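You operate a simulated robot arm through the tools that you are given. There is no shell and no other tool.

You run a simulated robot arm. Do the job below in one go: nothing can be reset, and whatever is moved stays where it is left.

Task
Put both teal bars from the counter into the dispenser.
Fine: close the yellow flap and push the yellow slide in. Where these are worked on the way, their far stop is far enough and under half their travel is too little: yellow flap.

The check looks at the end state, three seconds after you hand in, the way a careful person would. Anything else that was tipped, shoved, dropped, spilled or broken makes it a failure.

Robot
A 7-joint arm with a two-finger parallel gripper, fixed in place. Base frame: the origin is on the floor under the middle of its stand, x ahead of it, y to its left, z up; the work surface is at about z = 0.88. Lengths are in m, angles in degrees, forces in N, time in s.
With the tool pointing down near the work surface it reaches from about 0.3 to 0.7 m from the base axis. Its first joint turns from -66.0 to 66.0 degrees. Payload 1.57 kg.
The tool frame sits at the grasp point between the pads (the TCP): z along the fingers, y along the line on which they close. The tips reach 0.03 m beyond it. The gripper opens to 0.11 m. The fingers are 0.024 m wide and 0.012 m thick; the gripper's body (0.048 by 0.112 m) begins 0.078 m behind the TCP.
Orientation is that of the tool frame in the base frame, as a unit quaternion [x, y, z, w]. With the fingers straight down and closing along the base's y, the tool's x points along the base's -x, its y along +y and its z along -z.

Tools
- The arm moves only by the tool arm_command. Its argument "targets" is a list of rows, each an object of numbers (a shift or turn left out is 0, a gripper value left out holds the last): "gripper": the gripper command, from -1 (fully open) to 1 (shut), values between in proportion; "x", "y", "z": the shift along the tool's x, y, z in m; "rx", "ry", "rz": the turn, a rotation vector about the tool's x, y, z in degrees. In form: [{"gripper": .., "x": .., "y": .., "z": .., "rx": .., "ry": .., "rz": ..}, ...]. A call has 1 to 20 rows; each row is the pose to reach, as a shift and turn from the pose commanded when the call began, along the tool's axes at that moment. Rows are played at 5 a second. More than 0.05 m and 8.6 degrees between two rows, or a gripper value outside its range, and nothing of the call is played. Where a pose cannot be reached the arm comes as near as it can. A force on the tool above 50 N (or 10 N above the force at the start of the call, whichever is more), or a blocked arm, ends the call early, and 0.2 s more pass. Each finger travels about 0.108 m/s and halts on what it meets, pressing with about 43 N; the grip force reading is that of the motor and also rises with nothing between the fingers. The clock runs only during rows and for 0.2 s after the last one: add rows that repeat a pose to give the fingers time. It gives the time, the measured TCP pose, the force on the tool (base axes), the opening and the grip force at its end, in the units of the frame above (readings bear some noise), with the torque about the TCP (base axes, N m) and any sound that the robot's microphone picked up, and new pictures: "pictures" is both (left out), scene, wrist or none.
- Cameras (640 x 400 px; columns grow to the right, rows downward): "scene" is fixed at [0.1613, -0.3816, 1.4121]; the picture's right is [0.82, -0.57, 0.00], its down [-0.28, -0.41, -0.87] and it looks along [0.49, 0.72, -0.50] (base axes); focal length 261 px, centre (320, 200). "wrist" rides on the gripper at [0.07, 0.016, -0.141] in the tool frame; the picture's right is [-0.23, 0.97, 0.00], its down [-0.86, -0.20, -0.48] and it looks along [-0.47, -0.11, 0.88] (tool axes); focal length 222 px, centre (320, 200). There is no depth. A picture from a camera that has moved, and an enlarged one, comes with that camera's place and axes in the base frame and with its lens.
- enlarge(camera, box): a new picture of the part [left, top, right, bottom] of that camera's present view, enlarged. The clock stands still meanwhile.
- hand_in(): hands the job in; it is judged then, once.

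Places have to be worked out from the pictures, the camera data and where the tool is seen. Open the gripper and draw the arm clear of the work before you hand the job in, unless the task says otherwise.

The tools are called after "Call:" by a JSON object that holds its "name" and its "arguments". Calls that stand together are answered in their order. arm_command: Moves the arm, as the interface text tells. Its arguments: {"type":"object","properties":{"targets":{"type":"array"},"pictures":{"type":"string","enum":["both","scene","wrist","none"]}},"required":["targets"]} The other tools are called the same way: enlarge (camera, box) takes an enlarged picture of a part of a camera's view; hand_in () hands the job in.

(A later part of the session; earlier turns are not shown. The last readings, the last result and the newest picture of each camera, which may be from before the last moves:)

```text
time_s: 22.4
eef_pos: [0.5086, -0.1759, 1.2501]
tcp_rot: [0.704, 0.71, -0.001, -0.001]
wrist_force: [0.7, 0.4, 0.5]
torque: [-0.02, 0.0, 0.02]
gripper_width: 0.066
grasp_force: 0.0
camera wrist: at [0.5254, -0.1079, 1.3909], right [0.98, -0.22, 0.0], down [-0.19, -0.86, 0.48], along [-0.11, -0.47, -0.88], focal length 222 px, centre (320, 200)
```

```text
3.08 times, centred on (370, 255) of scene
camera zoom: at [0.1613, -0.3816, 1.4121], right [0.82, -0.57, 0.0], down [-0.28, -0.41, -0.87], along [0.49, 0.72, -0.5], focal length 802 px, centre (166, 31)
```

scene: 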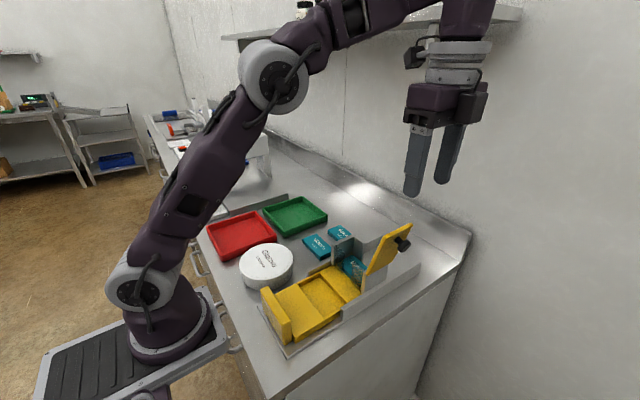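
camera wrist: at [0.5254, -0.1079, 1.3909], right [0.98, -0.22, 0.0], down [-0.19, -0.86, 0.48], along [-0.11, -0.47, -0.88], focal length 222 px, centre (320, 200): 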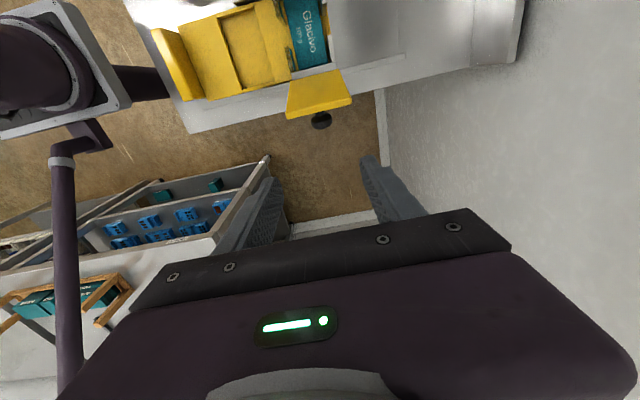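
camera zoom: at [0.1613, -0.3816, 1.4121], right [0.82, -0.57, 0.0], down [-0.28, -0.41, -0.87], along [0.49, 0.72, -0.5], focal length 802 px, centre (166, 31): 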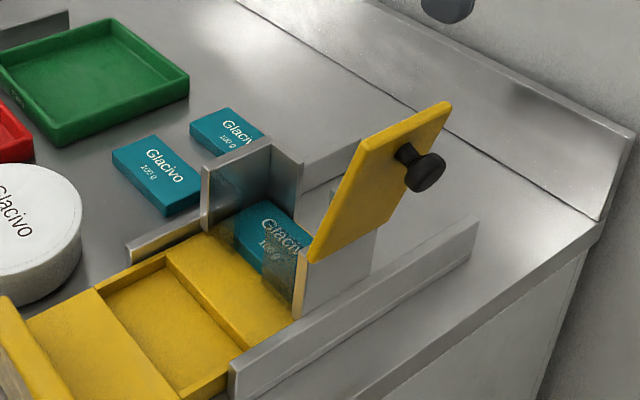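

The hopper is open with the lid resting at its stop. I'll move the camera over to look down into the hopper and bars.

Call:
{"name": "arm_command", "arguments": {"targets": [{"gripper": -0.2, "x": 0.045}, {"x": 0.09}, {"x": 0.135}, {"x": 0.18}, {"x": 0.225}, {"x": 0.26}, {"x": 0.26}], "pictures": "wrist"}}

Call:
{"name": "enlarge", "arguments": {"camera": "wrist", "box": [250, 120, 400, 240]}}

Call:
{"name": "enlarge", "arguments": {"camera": "wrist", "box": [240, 20, 440, 200]}}

```text
time_s: 24.0
eef_pos: [0.5077, 0.0826, 1.2478]
tcp_rot: [0.704, 0.71, -0.001, 0.0]
wrist_force: [-0.7, -0.2, -0.9]
torque: [0.01, -0.01, -0.01]
gripper_width: 0.0658
grasp_force: 0.0
camera wrist: at [0.5234, 0.151, 1.3884], right [0.98, -0.22, 0.0], down [-0.19, -0.86, 0.48], along [-0.11, -0.47, -0.88], focal length 222 px, centre (320, 200)
```

wrist: 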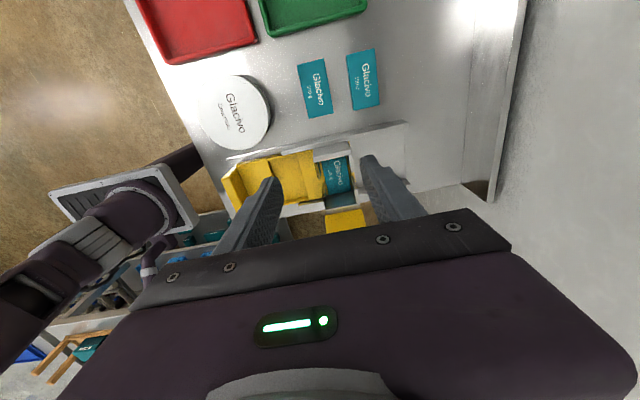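

```text
3.33 times, centred on (325, 180) of wrist
camera zoom: at [0.5234, 0.151, 1.3884], right [0.98, -0.22, 0.0], down [-0.19, -0.86, 0.48], along [-0.11, -0.47, -0.88], focal length 740 px, centre (303, 267)
```

zoom: 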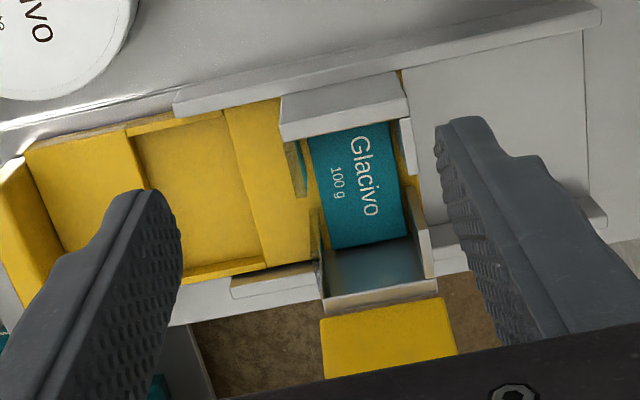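

```text
2.22 times, centred on (340, 110) of wrist
camera zoom: at [0.5234, 0.151, 1.3884], right [0.98, -0.22, 0.0], down [-0.19, -0.86, 0.48], along [-0.11, -0.47, -0.88], focal length 494 px, centre (276, 400)
```

zoom: 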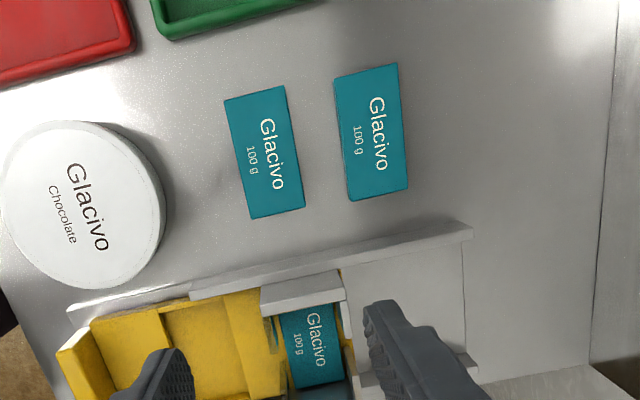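

The hopper has slots front and back (slot centre y ≈ −0.036, hopper centre x ≈ 0.515, yaw ≈ −1°), which the fingers can pass through with a bar. Next I go down above bar 1 at about (0.509, 0.133), with an opening of 0.077 so the fingers don't touch bar 2.

Call:
{"name": "arm_command", "arguments": {"targets": [{"gripper": -0.4, "x": 0.02, "y": 0.0017, "z": 0.02, "rz": 0.8}, {"x": 0.04, "y": 0.0017, "z": 0.05, "rz": 1.7}, {"x": 0.05, "y": 0.0017, "z": 0.09, "rz": 1.7}, {"x": 0.05, "y": 0.0017, "z": 0.135, "rz": 1.7}, {"x": 0.05, "y": 0.0017, "z": 0.175, "rz": 1.7}, {"x": 0.05, "y": 0.0017, "z": 0.21, "rz": 1.7}, {"x": 0.05, "y": 0.0017, "z": 0.22, "rz": 1.7}, {"x": 0.05, "y": 0.0017, "z": 0.22, "rz": 1.7}], "pictures": "both"}}

Call:
{"name": "enlarge", "arguments": {"camera": "wrist", "box": [200, 80, 440, 240]}}

Call:
{"name": "enlarge", "arguments": {"camera": "scene", "box": [290, 190, 390, 270]}}

```text
time_s: 25.8
eef_pos: [0.5066, 0.1329, 1.0303]
tcp_rot: [0.714, 0.7, 0.0, -0.001]
wrist_force: [-0.1, -0.2, 0.2]
torque: [0.02, 0.01, 0.01]
gripper_width: 0.0768
grasp_force: 0.0
camera wrist: at [0.5242, 0.2003, 1.172], right [0.97, -0.25, 0.0], down [-0.22, -0.85, 0.48], along [-0.12, -0.46, -0.88], focal length 222 px, centre (320, 200)
```

scene: 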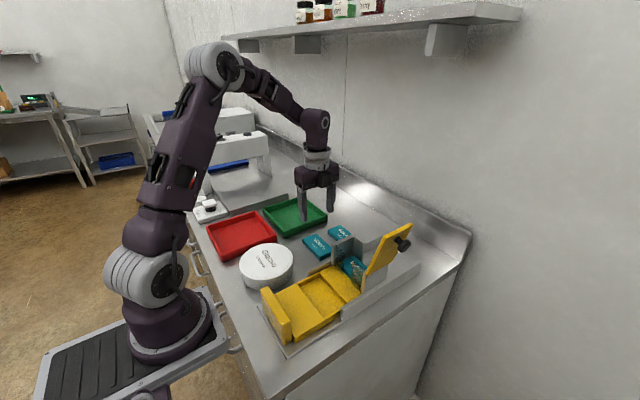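
wrist: 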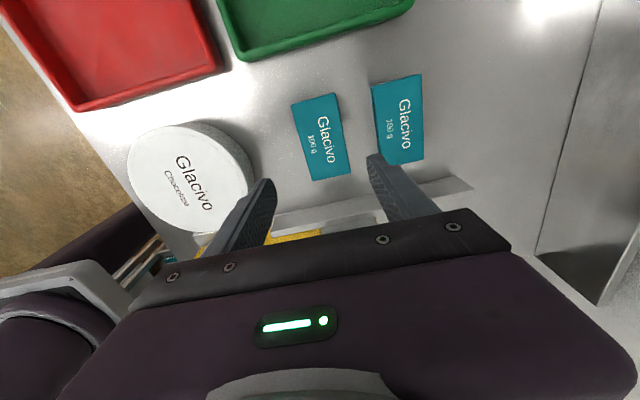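

```text
2.50 times, centred on (320, 160) of wrist
camera zoom: at [0.5242, 0.2003, 1.172], right [0.97, -0.25, 0.0], down [-0.22, -0.85, 0.48], along [-0.12, -0.46, -0.88], focal length 555 px, centre (320, 300)
```

zoom: 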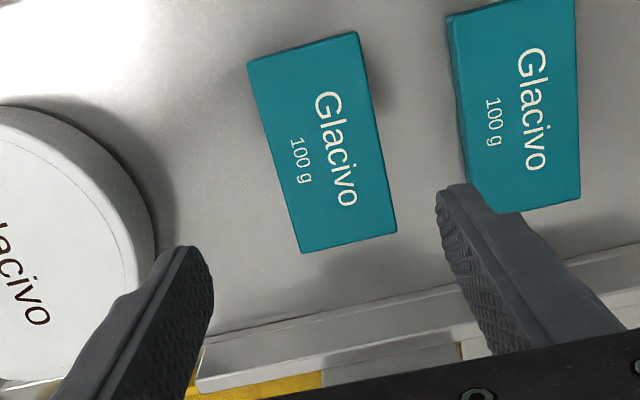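

```text
5.00 times, centred on (340, 230) of scene
camera zoom: at [0.1613, -0.3816, 1.4121], right [0.82, -0.57, 0.0], down [-0.28, -0.41, -0.87], along [0.49, 0.72, -0.5], focal length 1304 px, centre (220, 50)
```

zoom: 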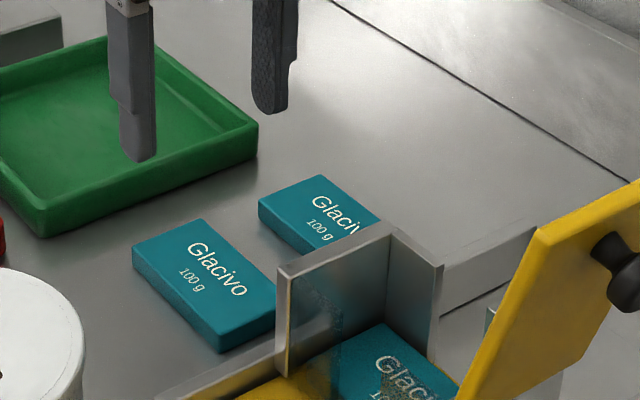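

Bar 1 spans x 0.484–0.536, y 0.083–0.182 and the fingers straddle it. I'll lower to tips about 3–4 mm above the counter and close.

Call:
{"name": "arm_command", "arguments": {"targets": [{"gripper": -0.4, "x": -0.0005, "y": 0.002, "z": 0.04}, {"x": -0.0005, "y": 0.002, "z": 0.075}, {"x": -0.0005, "y": 0.002, "z": 0.1}, {"x": -0.0005, "y": 0.002, "z": 0.11}, {"x": -0.0005, "y": 0.002, "z": 0.116}, {"x": -0.0005, "y": 0.002, "z": 0.116}], "pictures": "both"}}

Call:
{"name": "enlarge", "arguments": {"camera": "scene", "box": [290, 190, 390, 270]}}

Call:
{"name": "enlarge", "arguments": {"camera": "wrist", "box": [200, 80, 440, 240]}}

```text
time_s: 27.2
eef_pos: [0.5097, 0.1325, 0.915]
tcp_rot: [0.714, 0.7, 0.0, -0.002]
wrist_force: [-0.2, -0.7, -0.6]
torque: [0.05, 0.0, 0.0]
gripper_width: 0.0769
grasp_force: 0.1
camera wrist: at [0.5269, 0.2007, 1.0557], right [0.97, -0.25, 0.0], down [-0.22, -0.85, 0.48], along [-0.12, -0.46, -0.88], focal length 222 px, centre (320, 200)
```

scene: 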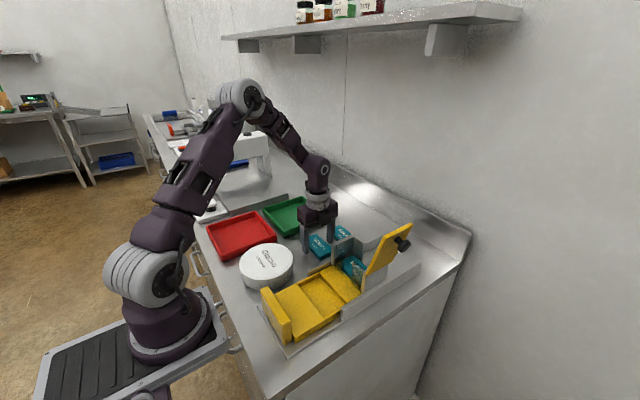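
wrist: 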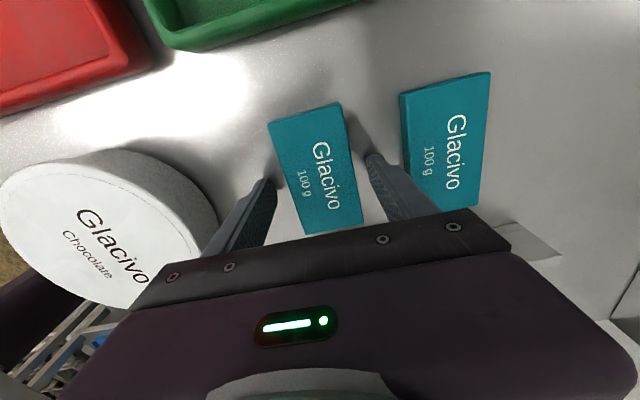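

```text
5.00 times, centred on (340, 230) of scene
camera zoom: at [0.1613, -0.3816, 1.4121], right [0.82, -0.57, 0.0], down [-0.28, -0.41, -0.87], along [0.49, 0.72, -0.5], focal length 1304 px, centre (220, 50)
```

zoom: 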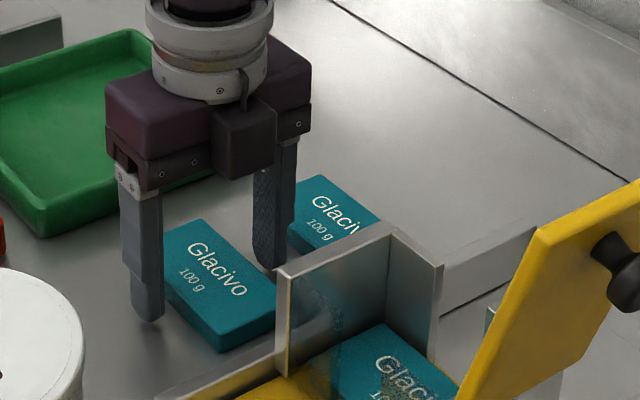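

```text
2.50 times, centred on (320, 160) of wrist
camera zoom: at [0.5269, 0.2007, 1.0557], right [0.97, -0.25, 0.0], down [-0.22, -0.85, 0.48], along [-0.12, -0.46, -0.88], focal length 555 px, centre (320, 300)
```

zoom: 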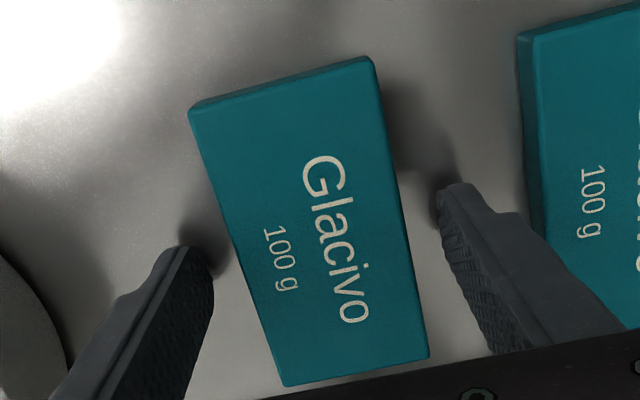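

The fingers sit either side of bar 1 with no contact. Closing on it now.

Call:
{"name": "arm_command", "arguments": {"targets": [{"gripper": 0.1}, {"gripper": 1}, {"gripper": 1}, {"gripper": 1}], "pictures": "wrist"}}

```text
time_s: 28.2
eef_pos: [0.5089, 0.1335, 0.9154]
tcp_rot: [0.714, 0.7, -0.001, -0.001]
wrist_force: [1.2, -1.0, 0.4]
torque: [-0.08, -0.06, 0.03]
gripper_width: 0.0533
grasp_force: 42.9
camera wrist: at [0.5269, 0.2007, 1.0559], right [0.97, -0.25, 0.0], down [-0.22, -0.85, 0.48], along [-0.12, -0.46, -0.88], focal length 222 px, centre (320, 200)
```

wrist: 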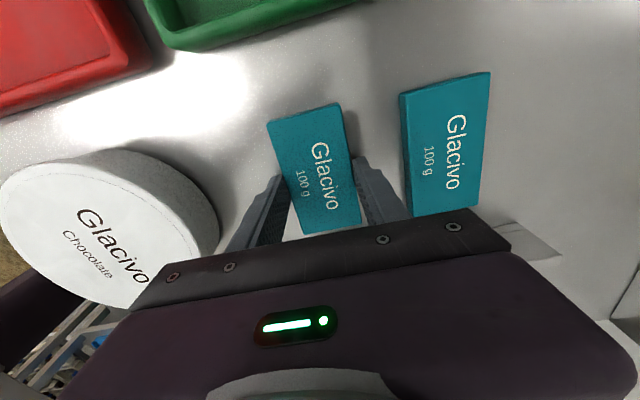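

The bar is gripped (width 0.053). I lift it a little and check that it hangs level.

Call:
{"name": "arm_command", "arguments": {"targets": [{"gripper": 1, "z": -0.01}, {"z": -0.03}, {"z": -0.06}, {"z": -0.1}, {"z": -0.145}, {"z": -0.145}], "pictures": "both"}}

Call:
{"name": "enlarge", "arguments": {"camera": "wrist", "box": [200, 80, 440, 240]}}

Call:
{"name": "enlarge", "arguments": {"camera": "scene", "box": [280, 170, 420, 290]}}

```text
time_s: 29.6
eef_pos: [0.5068, 0.1344, 1.0606]
tcp_rot: [0.715, 0.7, -0.001, -0.001]
wrist_force: [-0.1, 0.4, -1.4]
torque: [0.01, 0.02, -0.02]
gripper_width: 0.0529
grasp_force: 42.9
camera wrist: at [0.5252, 0.201, 1.2021], right [0.97, -0.25, 0.0], down [-0.22, -0.85, 0.48], along [-0.12, -0.46, -0.88], focal length 222 px, centre (320, 200)
```

scene: 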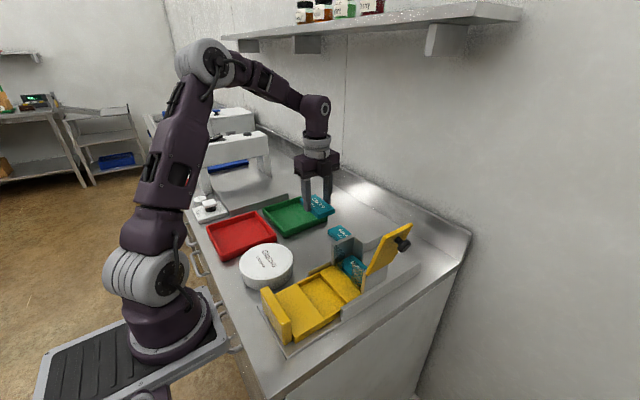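
wrist: 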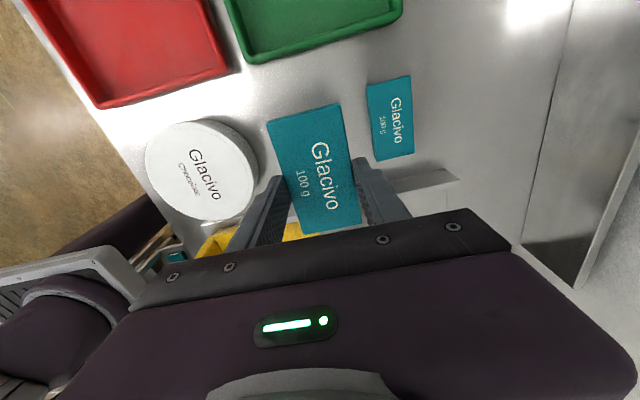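

```text
2.50 times, centred on (320, 160) of wrist
camera zoom: at [0.5252, 0.201, 1.2021], right [0.97, -0.25, 0.0], down [-0.22, -0.85, 0.48], along [-0.12, -0.46, -0.88], focal length 555 px, centre (320, 300)
```

zoom: 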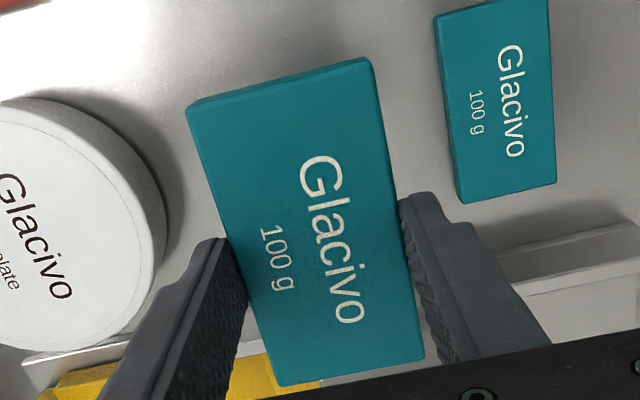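

```text
3.33 times, centred on (350, 230) of scene
camera zoom: at [0.1613, -0.3816, 1.4121], right [0.82, -0.57, 0.0], down [-0.28, -0.41, -0.87], along [0.49, 0.72, -0.5], focal length 869 px, centre (220, 100)
```

zoom: 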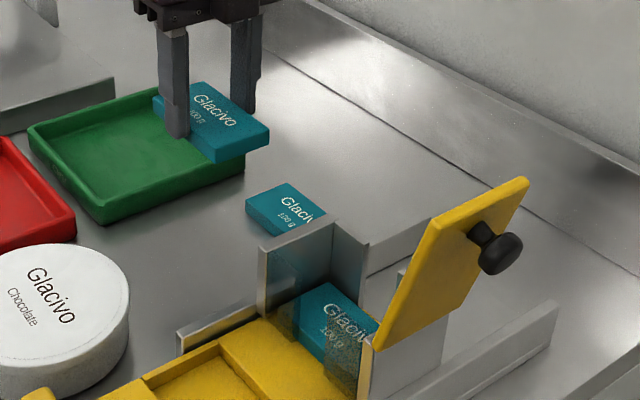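

The bar hangs level in the grip. I'll carry it to just above the hopper (shift +0.0085 x, −0.167 y) and compare the bar with the hopper rim in the pictures.

Call:
{"name": "arm_command", "arguments": {"targets": [{"gripper": 1, "x": -0.04, "y": 0.003, "z": 0.0}, {"x": -0.08, "y": 0.006}, {"x": -0.12, "y": 0.009}, {"x": -0.15, "y": 0.011}, {"x": -0.1668, "y": 0.0118}, {"x": -0.1668, "y": 0.0118}], "pictures": "both"}}

Call:
{"name": "enlarge", "arguments": {"camera": "wrist", "box": [220, 80, 420, 240]}}

Call:
{"name": "enlarge", "arguments": {"camera": "scene", "box": [310, 190, 430, 300]}}

```text
time_s: 31.0
eef_pos: [0.5183, -0.0366, 1.0615]
tcp_rot: [0.714, 0.7, -0.002, -0.001]
wrist_force: [-0.1, -0.2, -1.1]
torque: [-0.01, -0.02, -0.03]
gripper_width: 0.0532
grasp_force: 43.4
camera wrist: at [0.5365, 0.0326, 1.2012], right [0.97, -0.25, 0.0], down [-0.22, -0.85, 0.48], along [-0.12, -0.46, -0.88], focal length 222 px, centre (320, 200)
```

scene: 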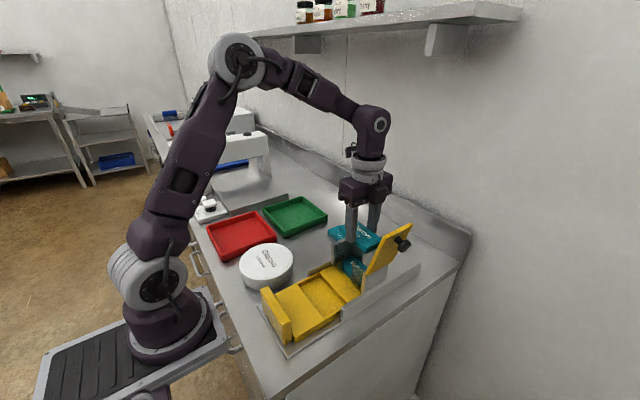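
wrist: 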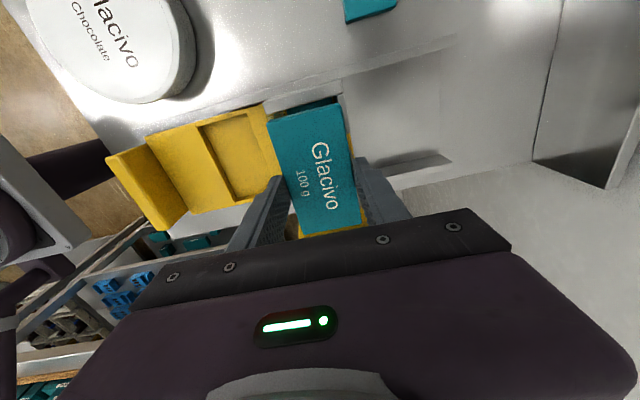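

```text
2.50 times, centred on (320, 160) of wrist
camera zoom: at [0.5365, 0.0326, 1.2012], right [0.97, -0.25, 0.0], down [-0.22, -0.85, 0.48], along [-0.12, -0.46, -0.88], focal length 555 px, centre (320, 300)
```

zoom: 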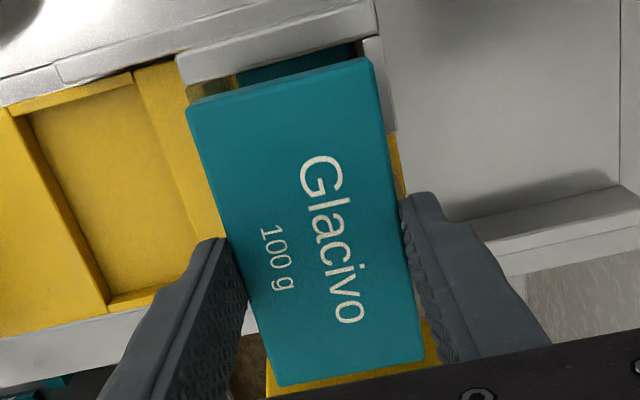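

```text
3.64 times, centred on (370, 245) of scene
camera zoom: at [0.1613, -0.3816, 1.4121], right [0.82, -0.57, 0.0], down [-0.28, -0.41, -0.87], along [0.49, 0.72, -0.5], focal length 948 px, centre (138, 36)
```

zoom: 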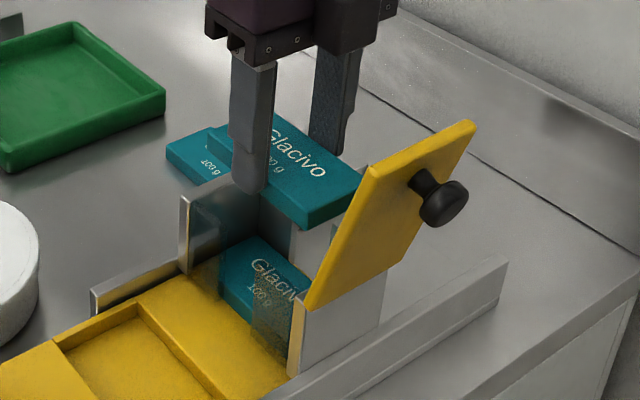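

Bar and hopper look aligned within ~2 mm; the bar should go ~1.5 mm toward −y. I'll shift that and lower to just above the rim, then check again.

Call:
{"name": "arm_command", "arguments": {"targets": [{"gripper": 1, "x": -0.0016, "y": -0.0005, "z": 0.01}, {"x": -0.0016, "y": -0.0005, "z": 0.02}, {"x": -0.0016, "y": -0.0005, "z": 0.027}, {"x": -0.0016, "y": -0.0005, "z": 0.027}], "pictures": "both"}}

Call:
{"name": "enlarge", "arguments": {"camera": "wrist", "box": [240, 70, 400, 240]}}

Call:
{"name": "enlarge", "arguments": {"camera": "scene", "box": [320, 210, 400, 290]}}

```text
time_s: 32.0
eef_pos: [0.5176, -0.0357, 1.0325]
tcp_rot: [0.715, 0.7, -0.001, -0.001]
wrist_force: [-0.1, -1.0, -0.7]
torque: [0.0, 0.02, -0.02]
gripper_width: 0.053
grasp_force: 42.9
camera wrist: at [0.5355, 0.0315, 1.1732], right [0.97, -0.25, 0.0], down [-0.22, -0.85, 0.48], along [-0.12, -0.46, -0.88], focal length 222 px, centre (320, 200)
```

scene: 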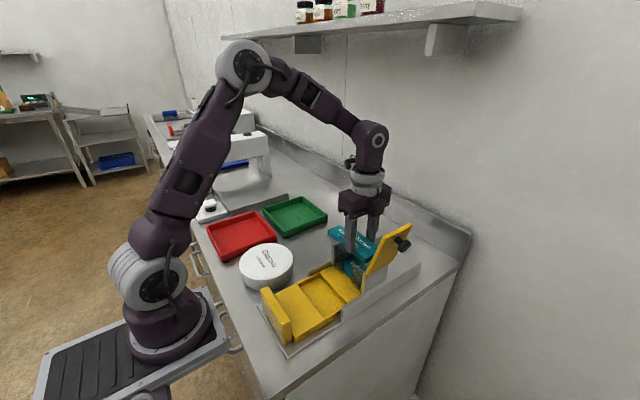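
wrist: 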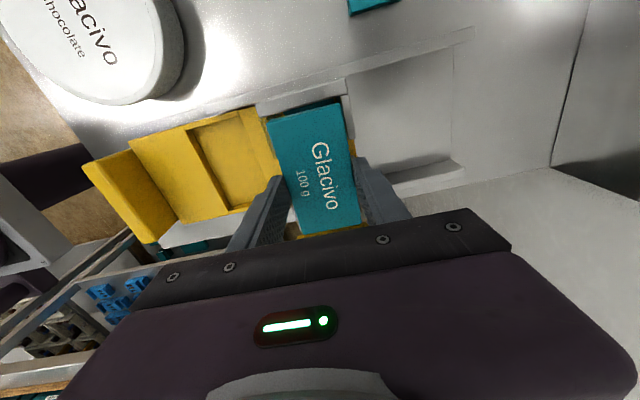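

```text
2.35 times, centred on (320, 155) of wrist
camera zoom: at [0.5355, 0.0315, 1.1732], right [0.97, -0.25, 0.0], down [-0.22, -0.85, 0.48], along [-0.12, -0.46, -0.88], focal length 523 px, centre (320, 306)
```

zoom: 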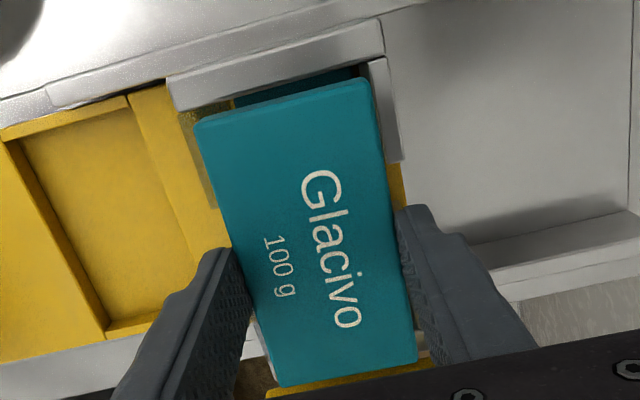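

```text
5.00 times, centred on (360, 250) of scene
camera zoom: at [0.1613, -0.3816, 1.4121], right [0.82, -0.57, 0.0], down [-0.28, -0.41, -0.87], along [0.49, 0.72, -0.5], focal length 1304 px, centre (120, -50)
```

zoom: 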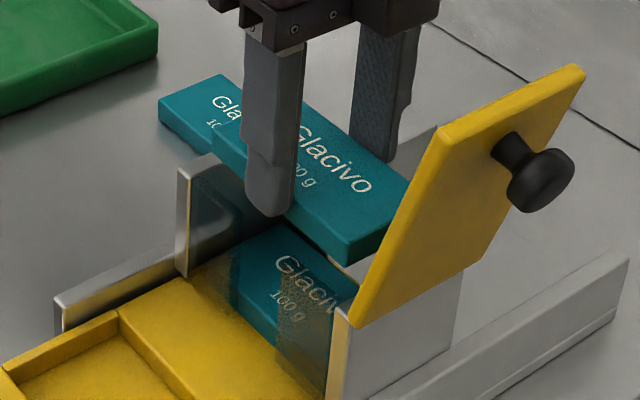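

The bar is centred on the hopper within about 1 mm in both pictures. I'll lower it slowly into the mouth and check the force.

Call:
{"name": "arm_command", "arguments": {"targets": [{"gripper": 1, "z": 0.004}, {"z": 0.008}, {"z": 0.012}, {"z": 0.016}, {"z": 0.02}, {"z": 0.02}], "pictures": "both"}}

Call:
{"name": "enlarge", "arguments": {"camera": "wrist", "box": [240, 70, 400, 240]}}

Call:
{"name": "enlarge", "arguments": {"camera": "scene", "box": [320, 210, 400, 290]}}

```text
time_s: 33.4
eef_pos: [0.5151, -0.0356, 1.0125]
tcp_rot: [0.715, 0.699, 0.0, -0.001]
wrist_force: [-0.1, -0.4, -0.4]
torque: [-0.01, -0.01, 0.01]
gripper_width: 0.0531
grasp_force: 43.1
camera wrist: at [0.5341, 0.0318, 1.1538], right [0.97, -0.25, 0.0], down [-0.22, -0.85, 0.48], along [-0.12, -0.46, -0.88], focal length 222 px, centre (320, 200)
```

scene: 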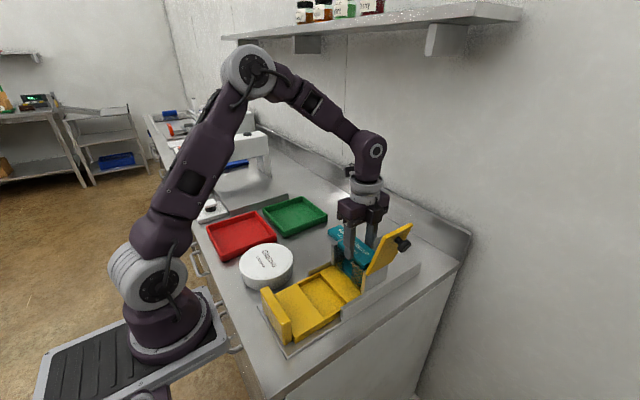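
wrist: 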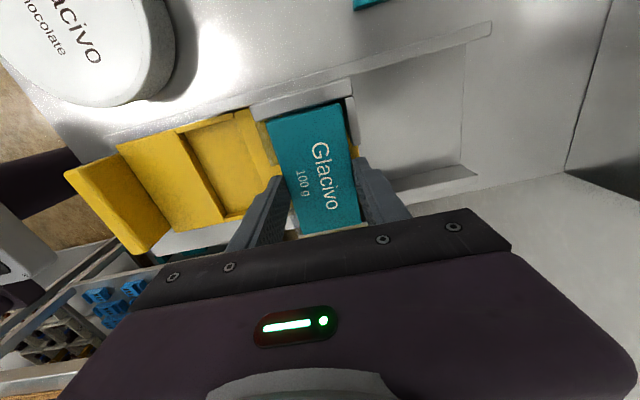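

```text
2.35 times, centred on (320, 155) of wrist
camera zoom: at [0.5341, 0.0318, 1.1538], right [0.97, -0.25, 0.0], down [-0.22, -0.85, 0.48], along [-0.12, -0.46, -0.88], focal length 523 px, centre (320, 306)
```

zoom: 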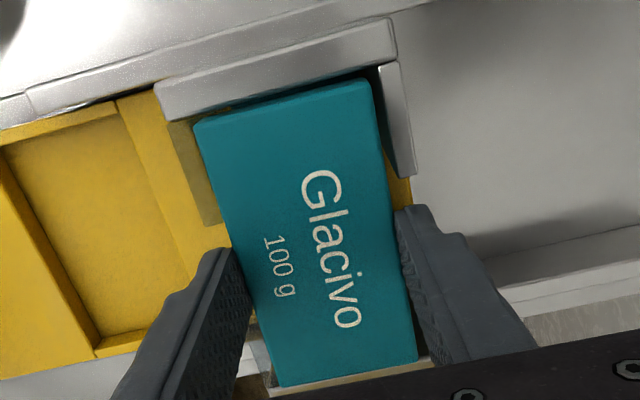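

```text
5.00 times, centred on (360, 250) of scene
camera zoom: at [0.1613, -0.3816, 1.4121], right [0.82, -0.57, 0.0], down [-0.28, -0.41, -0.87], along [0.49, 0.72, -0.5], focal length 1304 px, centre (120, -50)
```

zoom: 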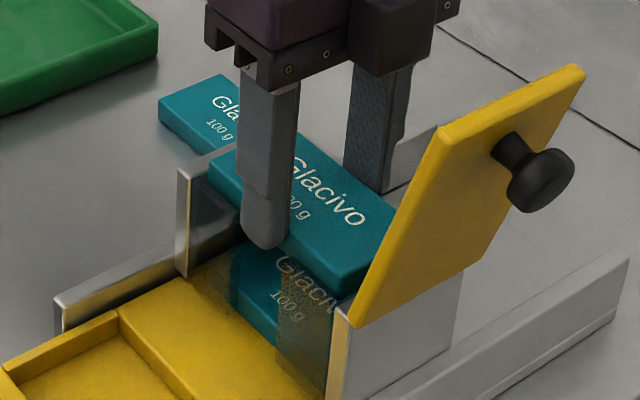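

No contact so far; I'll zoom in on the front finger and slot before going deeper.

Call:
{"name": "enlarge", "arguments": {"camera": "scene", "box": [338, 240, 388, 280]}}

Call:
{"name": "enlarge", "arguments": {"camera": "wrist", "box": [260, 140, 380, 240]}}

```text
10.00 times, centred on (363, 260) of scene
camera zoom: at [0.1613, -0.3816, 1.4121], right [0.82, -0.57, 0.0], down [-0.28, -0.41, -0.87], along [0.49, 0.72, -0.5], focal length 2607 px, centre (-110, -400)
```

zoom: 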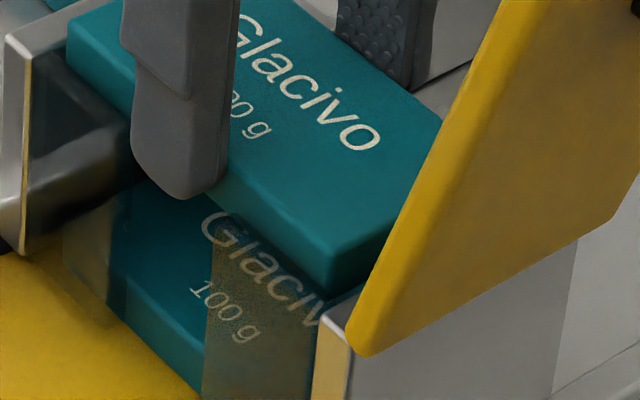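

```text
4.00 times, centred on (320, 190) of wrist
camera zoom: at [0.5341, 0.0318, 1.1538], right [0.97, -0.25, 0.0], down [-0.22, -0.85, 0.48], along [-0.12, -0.46, -0.88], focal length 888 px, centre (320, 240)
```

zoom: 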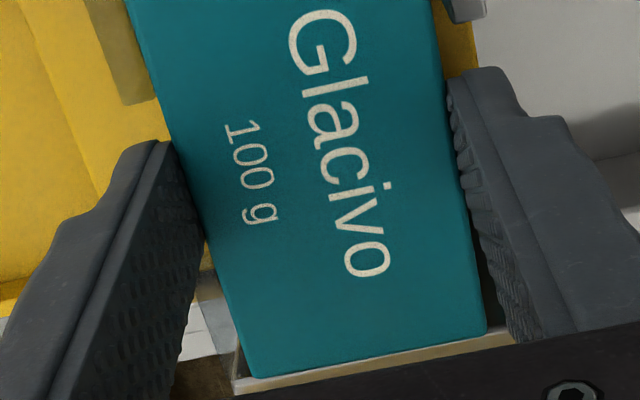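

The bar is centred between the hopper walls and the finger fits the slot with a few mm to spare (it's slightly toward its −y side). I'll continue down in small steps, with 1 mm +x correction.

Call:
{"name": "arm_command", "arguments": {"targets": [{"gripper": 1, "y": 0.001, "x": 0.0005, "z": 0.003}, {"y": 0.001, "x": 0.0005, "z": 0.006}, {"y": 0.001, "x": 0.0005, "z": 0.009}, {"y": 0.001, "x": 0.0005, "z": 0.009}], "pictures": "scene"}}

Call:
{"name": "enlarge", "arguments": {"camera": "scene", "box": [338, 240, 388, 280]}}

Call:
{"name": "enlarge", "arguments": {"camera": "wrist", "box": [250, 80, 390, 240]}}

```text
time_s: 34.4
eef_pos: [0.5178, -0.0352, 1.0039]
tcp_rot: [0.715, 0.7, 0.0, -0.001]
wrist_force: [-0.3, -0.8, -1.0]
torque: [0.0, 0.01, 0.04]
gripper_width: 0.0529
grasp_force: 42.7
```

scene: 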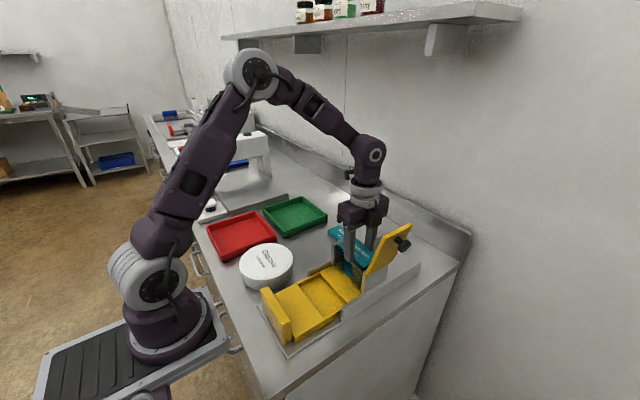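

```text
10.00 times, centred on (363, 260) of scene
camera zoom: at [0.1613, -0.3816, 1.4121], right [0.82, -0.57, 0.0], down [-0.28, -0.41, -0.87], along [0.49, 0.72, -0.5], focal length 2607 px, centre (-110, -400)
```

zoom: 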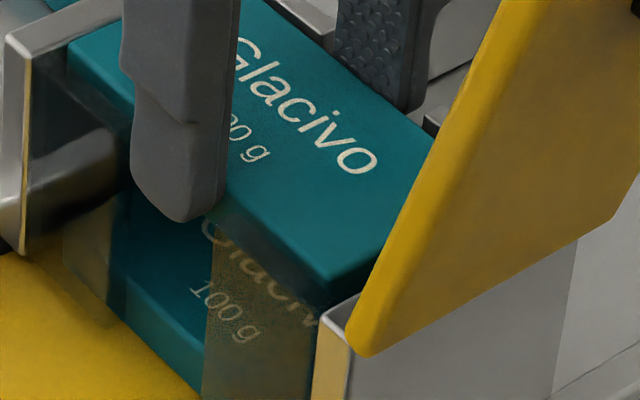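

```text
2.50 times, centred on (320, 160) of wrist
camera zoom: at [0.5353, 0.033, 1.145], right [0.97, -0.25, 0.0], down [-0.22, -0.85, 0.48], along [-0.12, -0.46, -0.88], focal length 555 px, centre (320, 300)
```

zoom: 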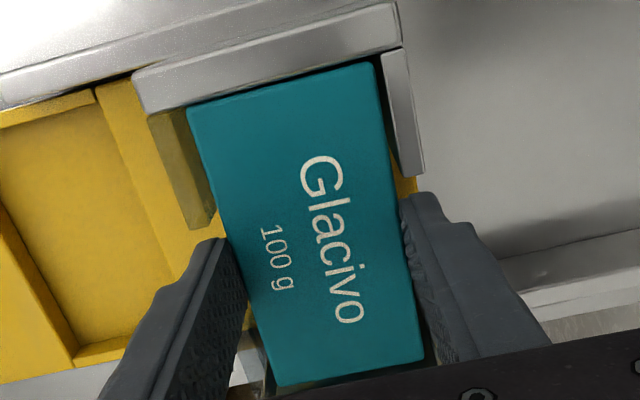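

The bar is inside the hopper mouth and the fingers are in the slots, with no contact force. I'll continue lowering another 2 cm.

Call:
{"name": "arm_command", "arguments": {"targets": [{"gripper": 1, "z": 0.004}, {"z": 0.008}, {"z": 0.012}, {"z": 0.016}, {"z": 0.02}, {"z": 0.02}], "pictures": "scene"}}

Call:
{"name": "enlarge", "arguments": {"camera": "scene", "box": [338, 240, 388, 280]}}

Call:
{"name": "enlarge", "arguments": {"camera": "wrist", "box": [250, 80, 390, 240]}}

```text
time_s: 35.8
eef_pos: [0.517, -0.0358, 0.9827]
tcp_rot: [0.714, 0.7, 0.0, -0.001]
wrist_force: [0.1, 0.7, -0.3]
torque: [0.01, 0.0, -0.02]
gripper_width: 0.0529
grasp_force: 43.1
```

scene: 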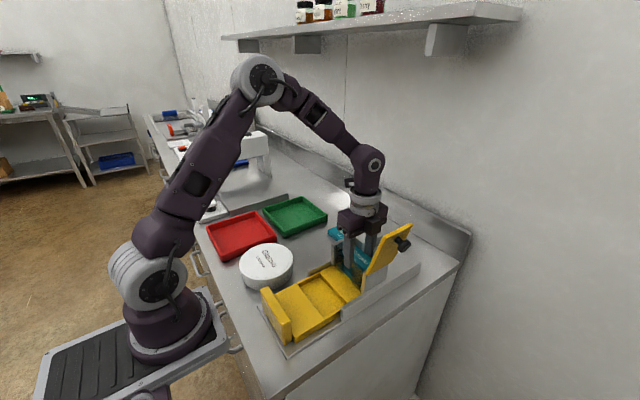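

```text
10.00 times, centred on (363, 260) of scene
camera zoom: at [0.1613, -0.3816, 1.4121], right [0.82, -0.57, 0.0], down [-0.28, -0.41, -0.87], along [0.49, 0.72, -0.5], focal length 2607 px, centre (-110, -400)
```

zoom: 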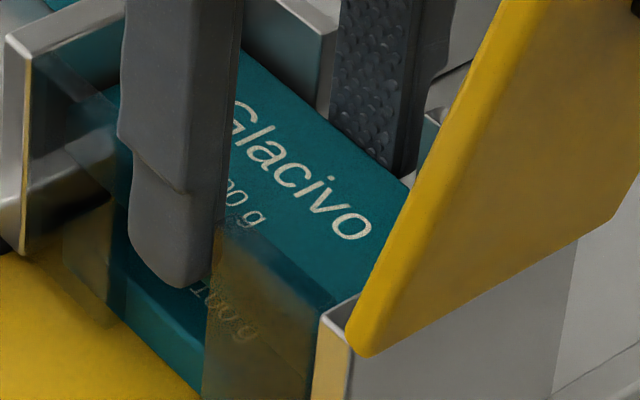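

```text
2.50 times, centred on (320, 160) of wrist
camera zoom: at [0.5352, 0.0321, 1.1248], right [0.97, -0.25, 0.0], down [-0.22, -0.85, 0.48], along [-0.12, -0.46, -0.88], focal length 555 px, centre (320, 300)
```

zoom: 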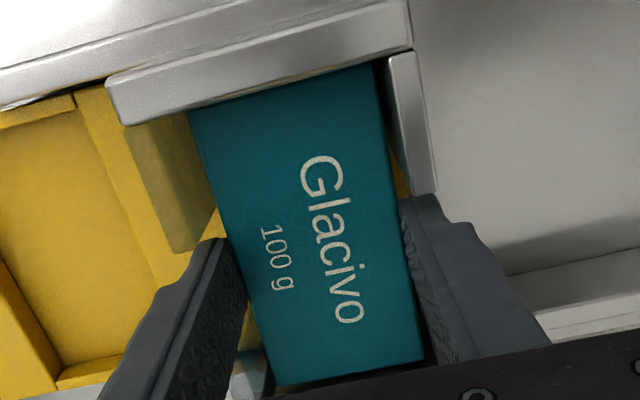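

Still no contact and well centred. I'll lower about 6 mm more, close to the bar beneath.

Call:
{"name": "arm_command", "arguments": {"targets": [{"gripper": 1, "z": 0.002}, {"z": 0.004}, {"z": 0.006}, {"z": 0.006}], "pictures": "scene"}}

Call:
{"name": "enlarge", "arguments": {"camera": "scene", "box": [338, 240, 388, 280]}}

```text
time_s: 36.8
eef_pos: [0.5177, -0.0356, 0.9776]
tcp_rot: [0.715, 0.699, -0.001, 0.0]
wrist_force: [0.2, -0.4, -0.3]
torque: [0.0, 0.02, -0.01]
gripper_width: 0.0533
grasp_force: 42.9
```

scene: 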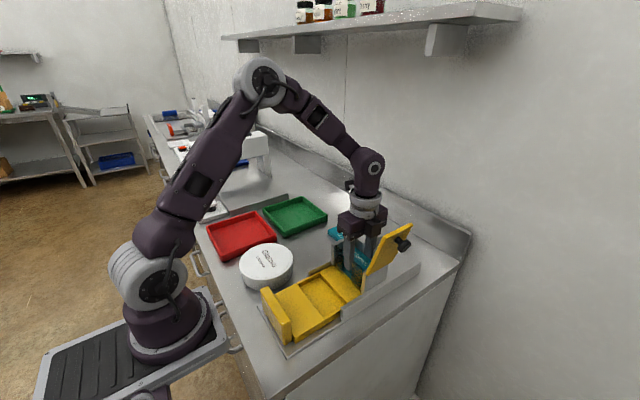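

```text
10.00 times, centred on (363, 260) of scene
camera zoom: at [0.1613, -0.3816, 1.4121], right [0.82, -0.57, 0.0], down [-0.28, -0.41, -0.87], along [0.49, 0.72, -0.5], focal length 2607 px, centre (-110, -400)
```

zoom: 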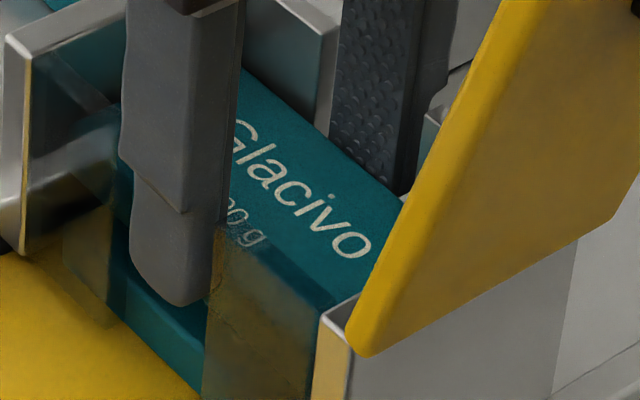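

Still free. Another few mm in 1.5 mm steps to nearly touch.

Call:
{"name": "arm_command", "arguments": {"targets": [{"gripper": 1, "z": 0.0015}, {"z": 0.003}, {"z": 0.0045}, {"z": 0.0045}], "pictures": "scene"}}

Call:
{"name": "enlarge", "arguments": {"camera": "scene", "box": [338, 240, 388, 280]}}

```text
time_s: 37.8
eef_pos: [0.5176, -0.0355, 0.9726]
tcp_rot: [0.715, 0.699, 0.0, -0.001]
wrist_force: [0.0, -0.6, -0.9]
torque: [-0.01, -0.02, 0.0]
gripper_width: 0.0531
grasp_force: 42.9
```

scene: 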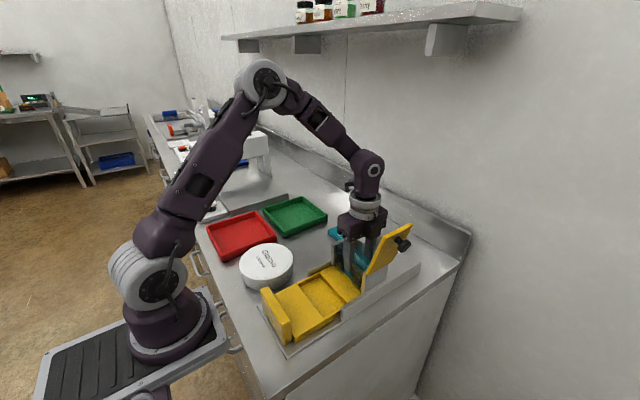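

```text
10.00 times, centred on (363, 260) of scene
camera zoom: at [0.1613, -0.3816, 1.4121], right [0.82, -0.57, 0.0], down [-0.28, -0.41, -0.87], along [0.49, 0.72, -0.5], focal length 2607 px, centre (-110, -400)
```

zoom: 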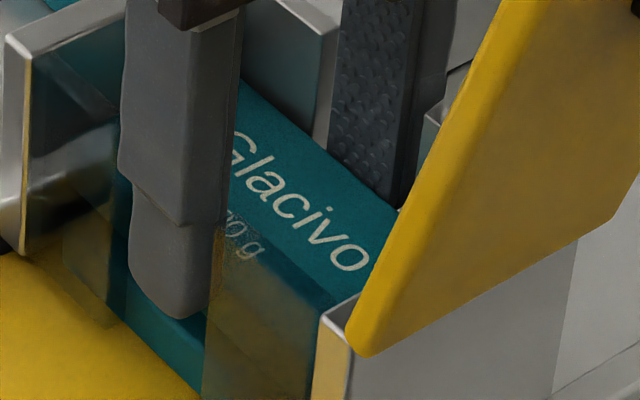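

The bar is essentially resting on the one below. I'll release it here, opening modestly.

Call:
{"name": "arm_command", "arguments": {"targets": [{"gripper": -0.1}, {"gripper": -0.25}, {"gripper": -0.25}], "pictures": "scene"}}

Call:
{"name": "enlarge", "arguments": {"camera": "scene", "box": [338, 240, 388, 280]}}

Call:
{"name": "enlarge", "arguments": {"camera": "wrist", "box": [250, 80, 390, 240]}}

```text
time_s: 38.6
eef_pos: [0.5177, -0.0351, 0.9719]
tcp_rot: [0.714, 0.7, 0.0, 0.0]
wrist_force: [0.6, 0.4, -0.4]
torque: [-0.03, -0.01, 0.01]
gripper_width: 0.0689
grasp_force: 0.0
```

scene: 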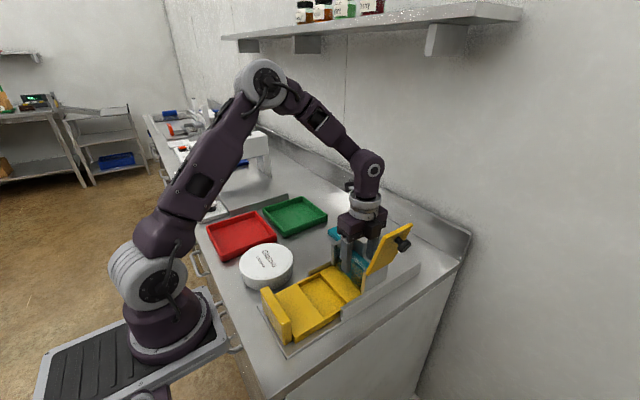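

```text
10.00 times, centred on (363, 260) of scene
camera zoom: at [0.1613, -0.3816, 1.4121], right [0.82, -0.57, 0.0], down [-0.28, -0.41, -0.87], along [0.49, 0.72, -0.5], focal length 2607 px, centre (-110, -400)
```

zoom: 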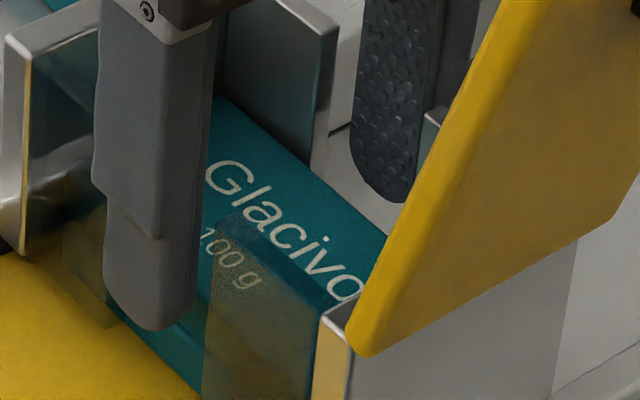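

```text
2.50 times, centred on (320, 160) of wrist
camera zoom: at [0.5359, 0.0323, 1.114], right [0.97, -0.25, 0.0], down [-0.22, -0.85, 0.48], along [-0.12, -0.46, -0.88], focal length 555 px, centre (320, 300)
```

zoom: 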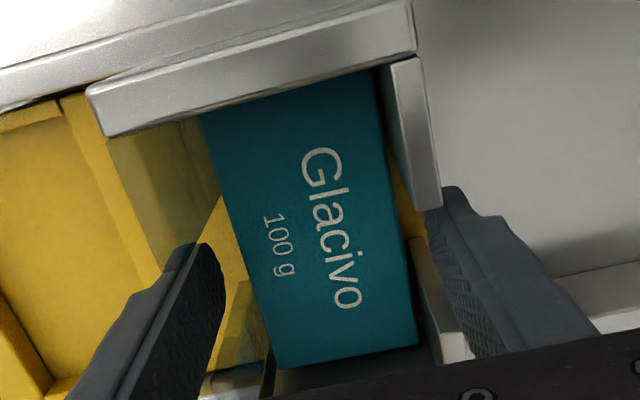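

Bar 1 dropped flat onto the stack. Now I rise straight up out of the slots to z ≈ 1.07.

Call:
{"name": "arm_command", "arguments": {"targets": [{"gripper": -0.25, "z": -0.015}, {"z": -0.035}, {"z": -0.065}, {"z": -0.1}, {"z": -0.1}], "pictures": "both"}}

Call:
{"name": "enlarge", "arguments": {"camera": "wrist", "box": [230, 80, 410, 240]}}

Call:
{"name": "enlarge", "arguments": {"camera": "scene", "box": [310, 210, 410, 300]}}

```text
time_s: 39.8
eef_pos: [0.5177, -0.0357, 1.0727]
tcp_rot: [0.715, 0.7, -0.001, -0.001]
wrist_force: [-0.1, -0.1, 0.6]
torque: [0.02, 0.02, 0.02]
gripper_width: 0.0688
grasp_force: 0.2
camera wrist: at [0.5352, 0.0326, 1.2141], right [0.97, -0.25, 0.0], down [-0.22, -0.85, 0.48], along [-0.12, -0.46, -0.88], focal length 222 px, centre (320, 200)
```

scene: 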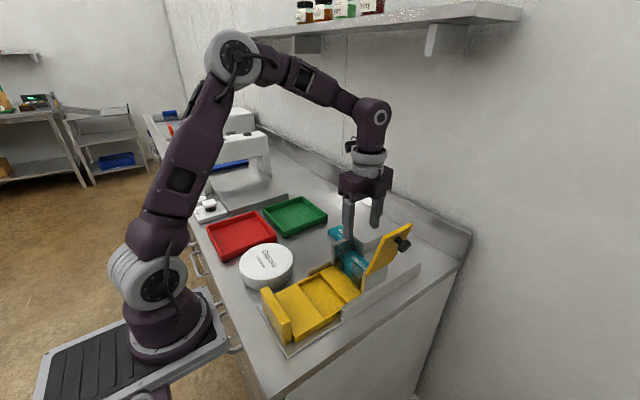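
wrist: 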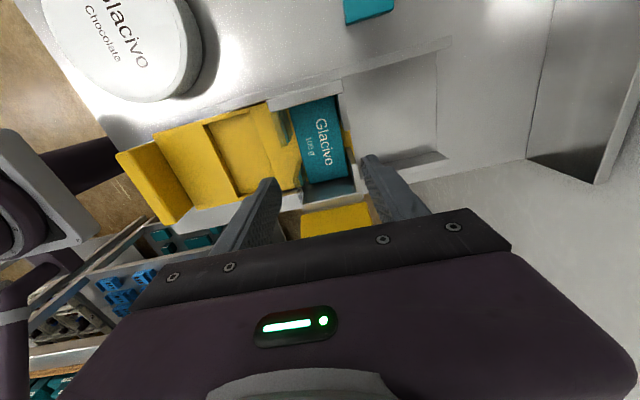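

```text
2.50 times, centred on (320, 160) of wrist
camera zoom: at [0.5352, 0.0326, 1.2141], right [0.97, -0.25, 0.0], down [-0.22, -0.85, 0.48], along [-0.12, -0.46, -0.88], focal length 555 px, centre (320, 300)
```

zoom: 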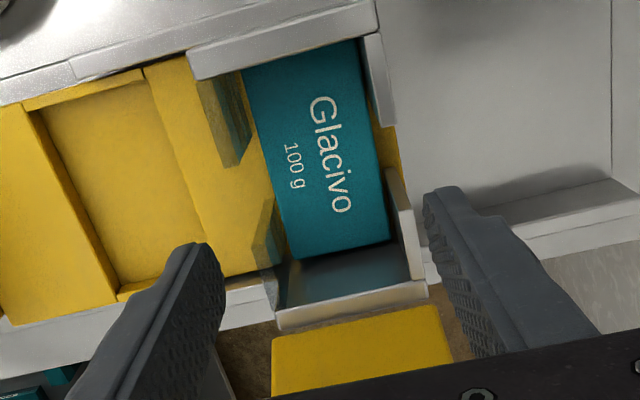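

```text
4.44 times, centred on (360, 255) of scene
camera zoom: at [0.1612, -0.3816, 1.4121], right [0.82, -0.57, 0.0], down [-0.28, -0.41, -0.87], along [0.49, 0.72, -0.5], focal length 1159 px, centre (142, -44)
```

zoom: 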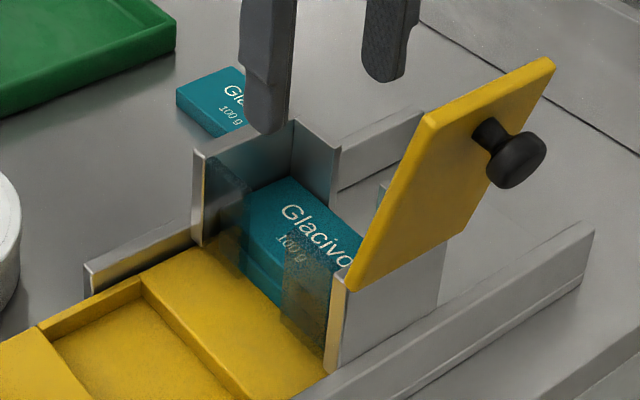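

Bar 1 is in place. Next I go above bar 2 near (0.607, 0.128) and re-measure it.

Call:
{"name": "arm_command", "arguments": {"targets": [{"gripper": -0.4, "x": 0.0331, "y": 0.0172}, {"x": 0.0662, "y": 0.0344}, {"x": 0.0993, "y": 0.0516}, {"x": 0.1324, "y": 0.0688}, {"x": 0.1655, "y": 0.0861}, {"x": 0.1655, "y": 0.0861, "z": 0.03}, {"x": 0.1655, "y": 0.0861, "z": 0.03}], "pictures": "both"}}

Call:
{"name": "enlarge", "arguments": {"camera": "wrist", "box": [220, 60, 420, 240]}}

```text
time_s: 41.4
eef_pos: [0.606, 0.1316, 1.0423]
tcp_rot: [0.715, 0.699, -0.002, 0.0]
wrist_force: [0.6, 0.4, -0.4]
torque: [-0.03, -0.04, 0.01]
gripper_width: 0.077
grasp_force: 0.1
camera wrist: at [0.6239, 0.199, 1.1834], right [0.97, -0.25, 0.0], down [-0.22, -0.85, 0.48], along [-0.12, -0.46, -0.88], focal length 222 px, centre (320, 200)
```

scene: 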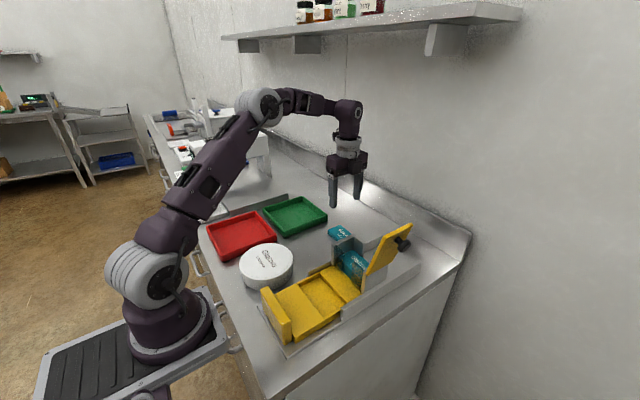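
wrist: 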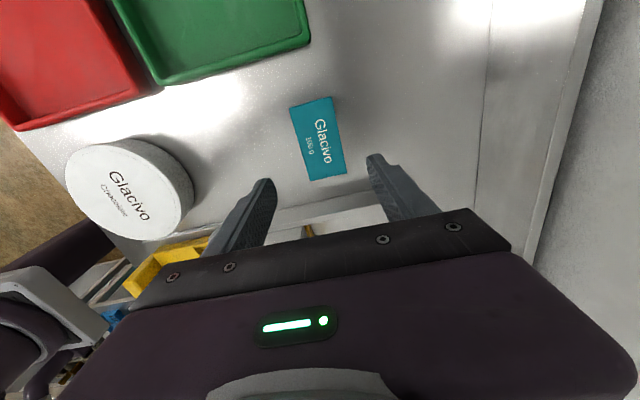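

```text
2.22 times, centred on (320, 150) of wrist
camera zoom: at [0.6239, 0.199, 1.1834], right [0.97, -0.25, 0.0], down [-0.22, -0.85, 0.48], along [-0.12, -0.46, -0.88], focal length 494 px, centre (320, 311)
```

zoom: 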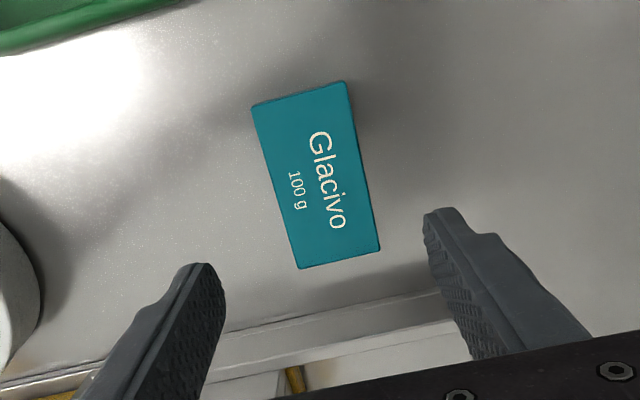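

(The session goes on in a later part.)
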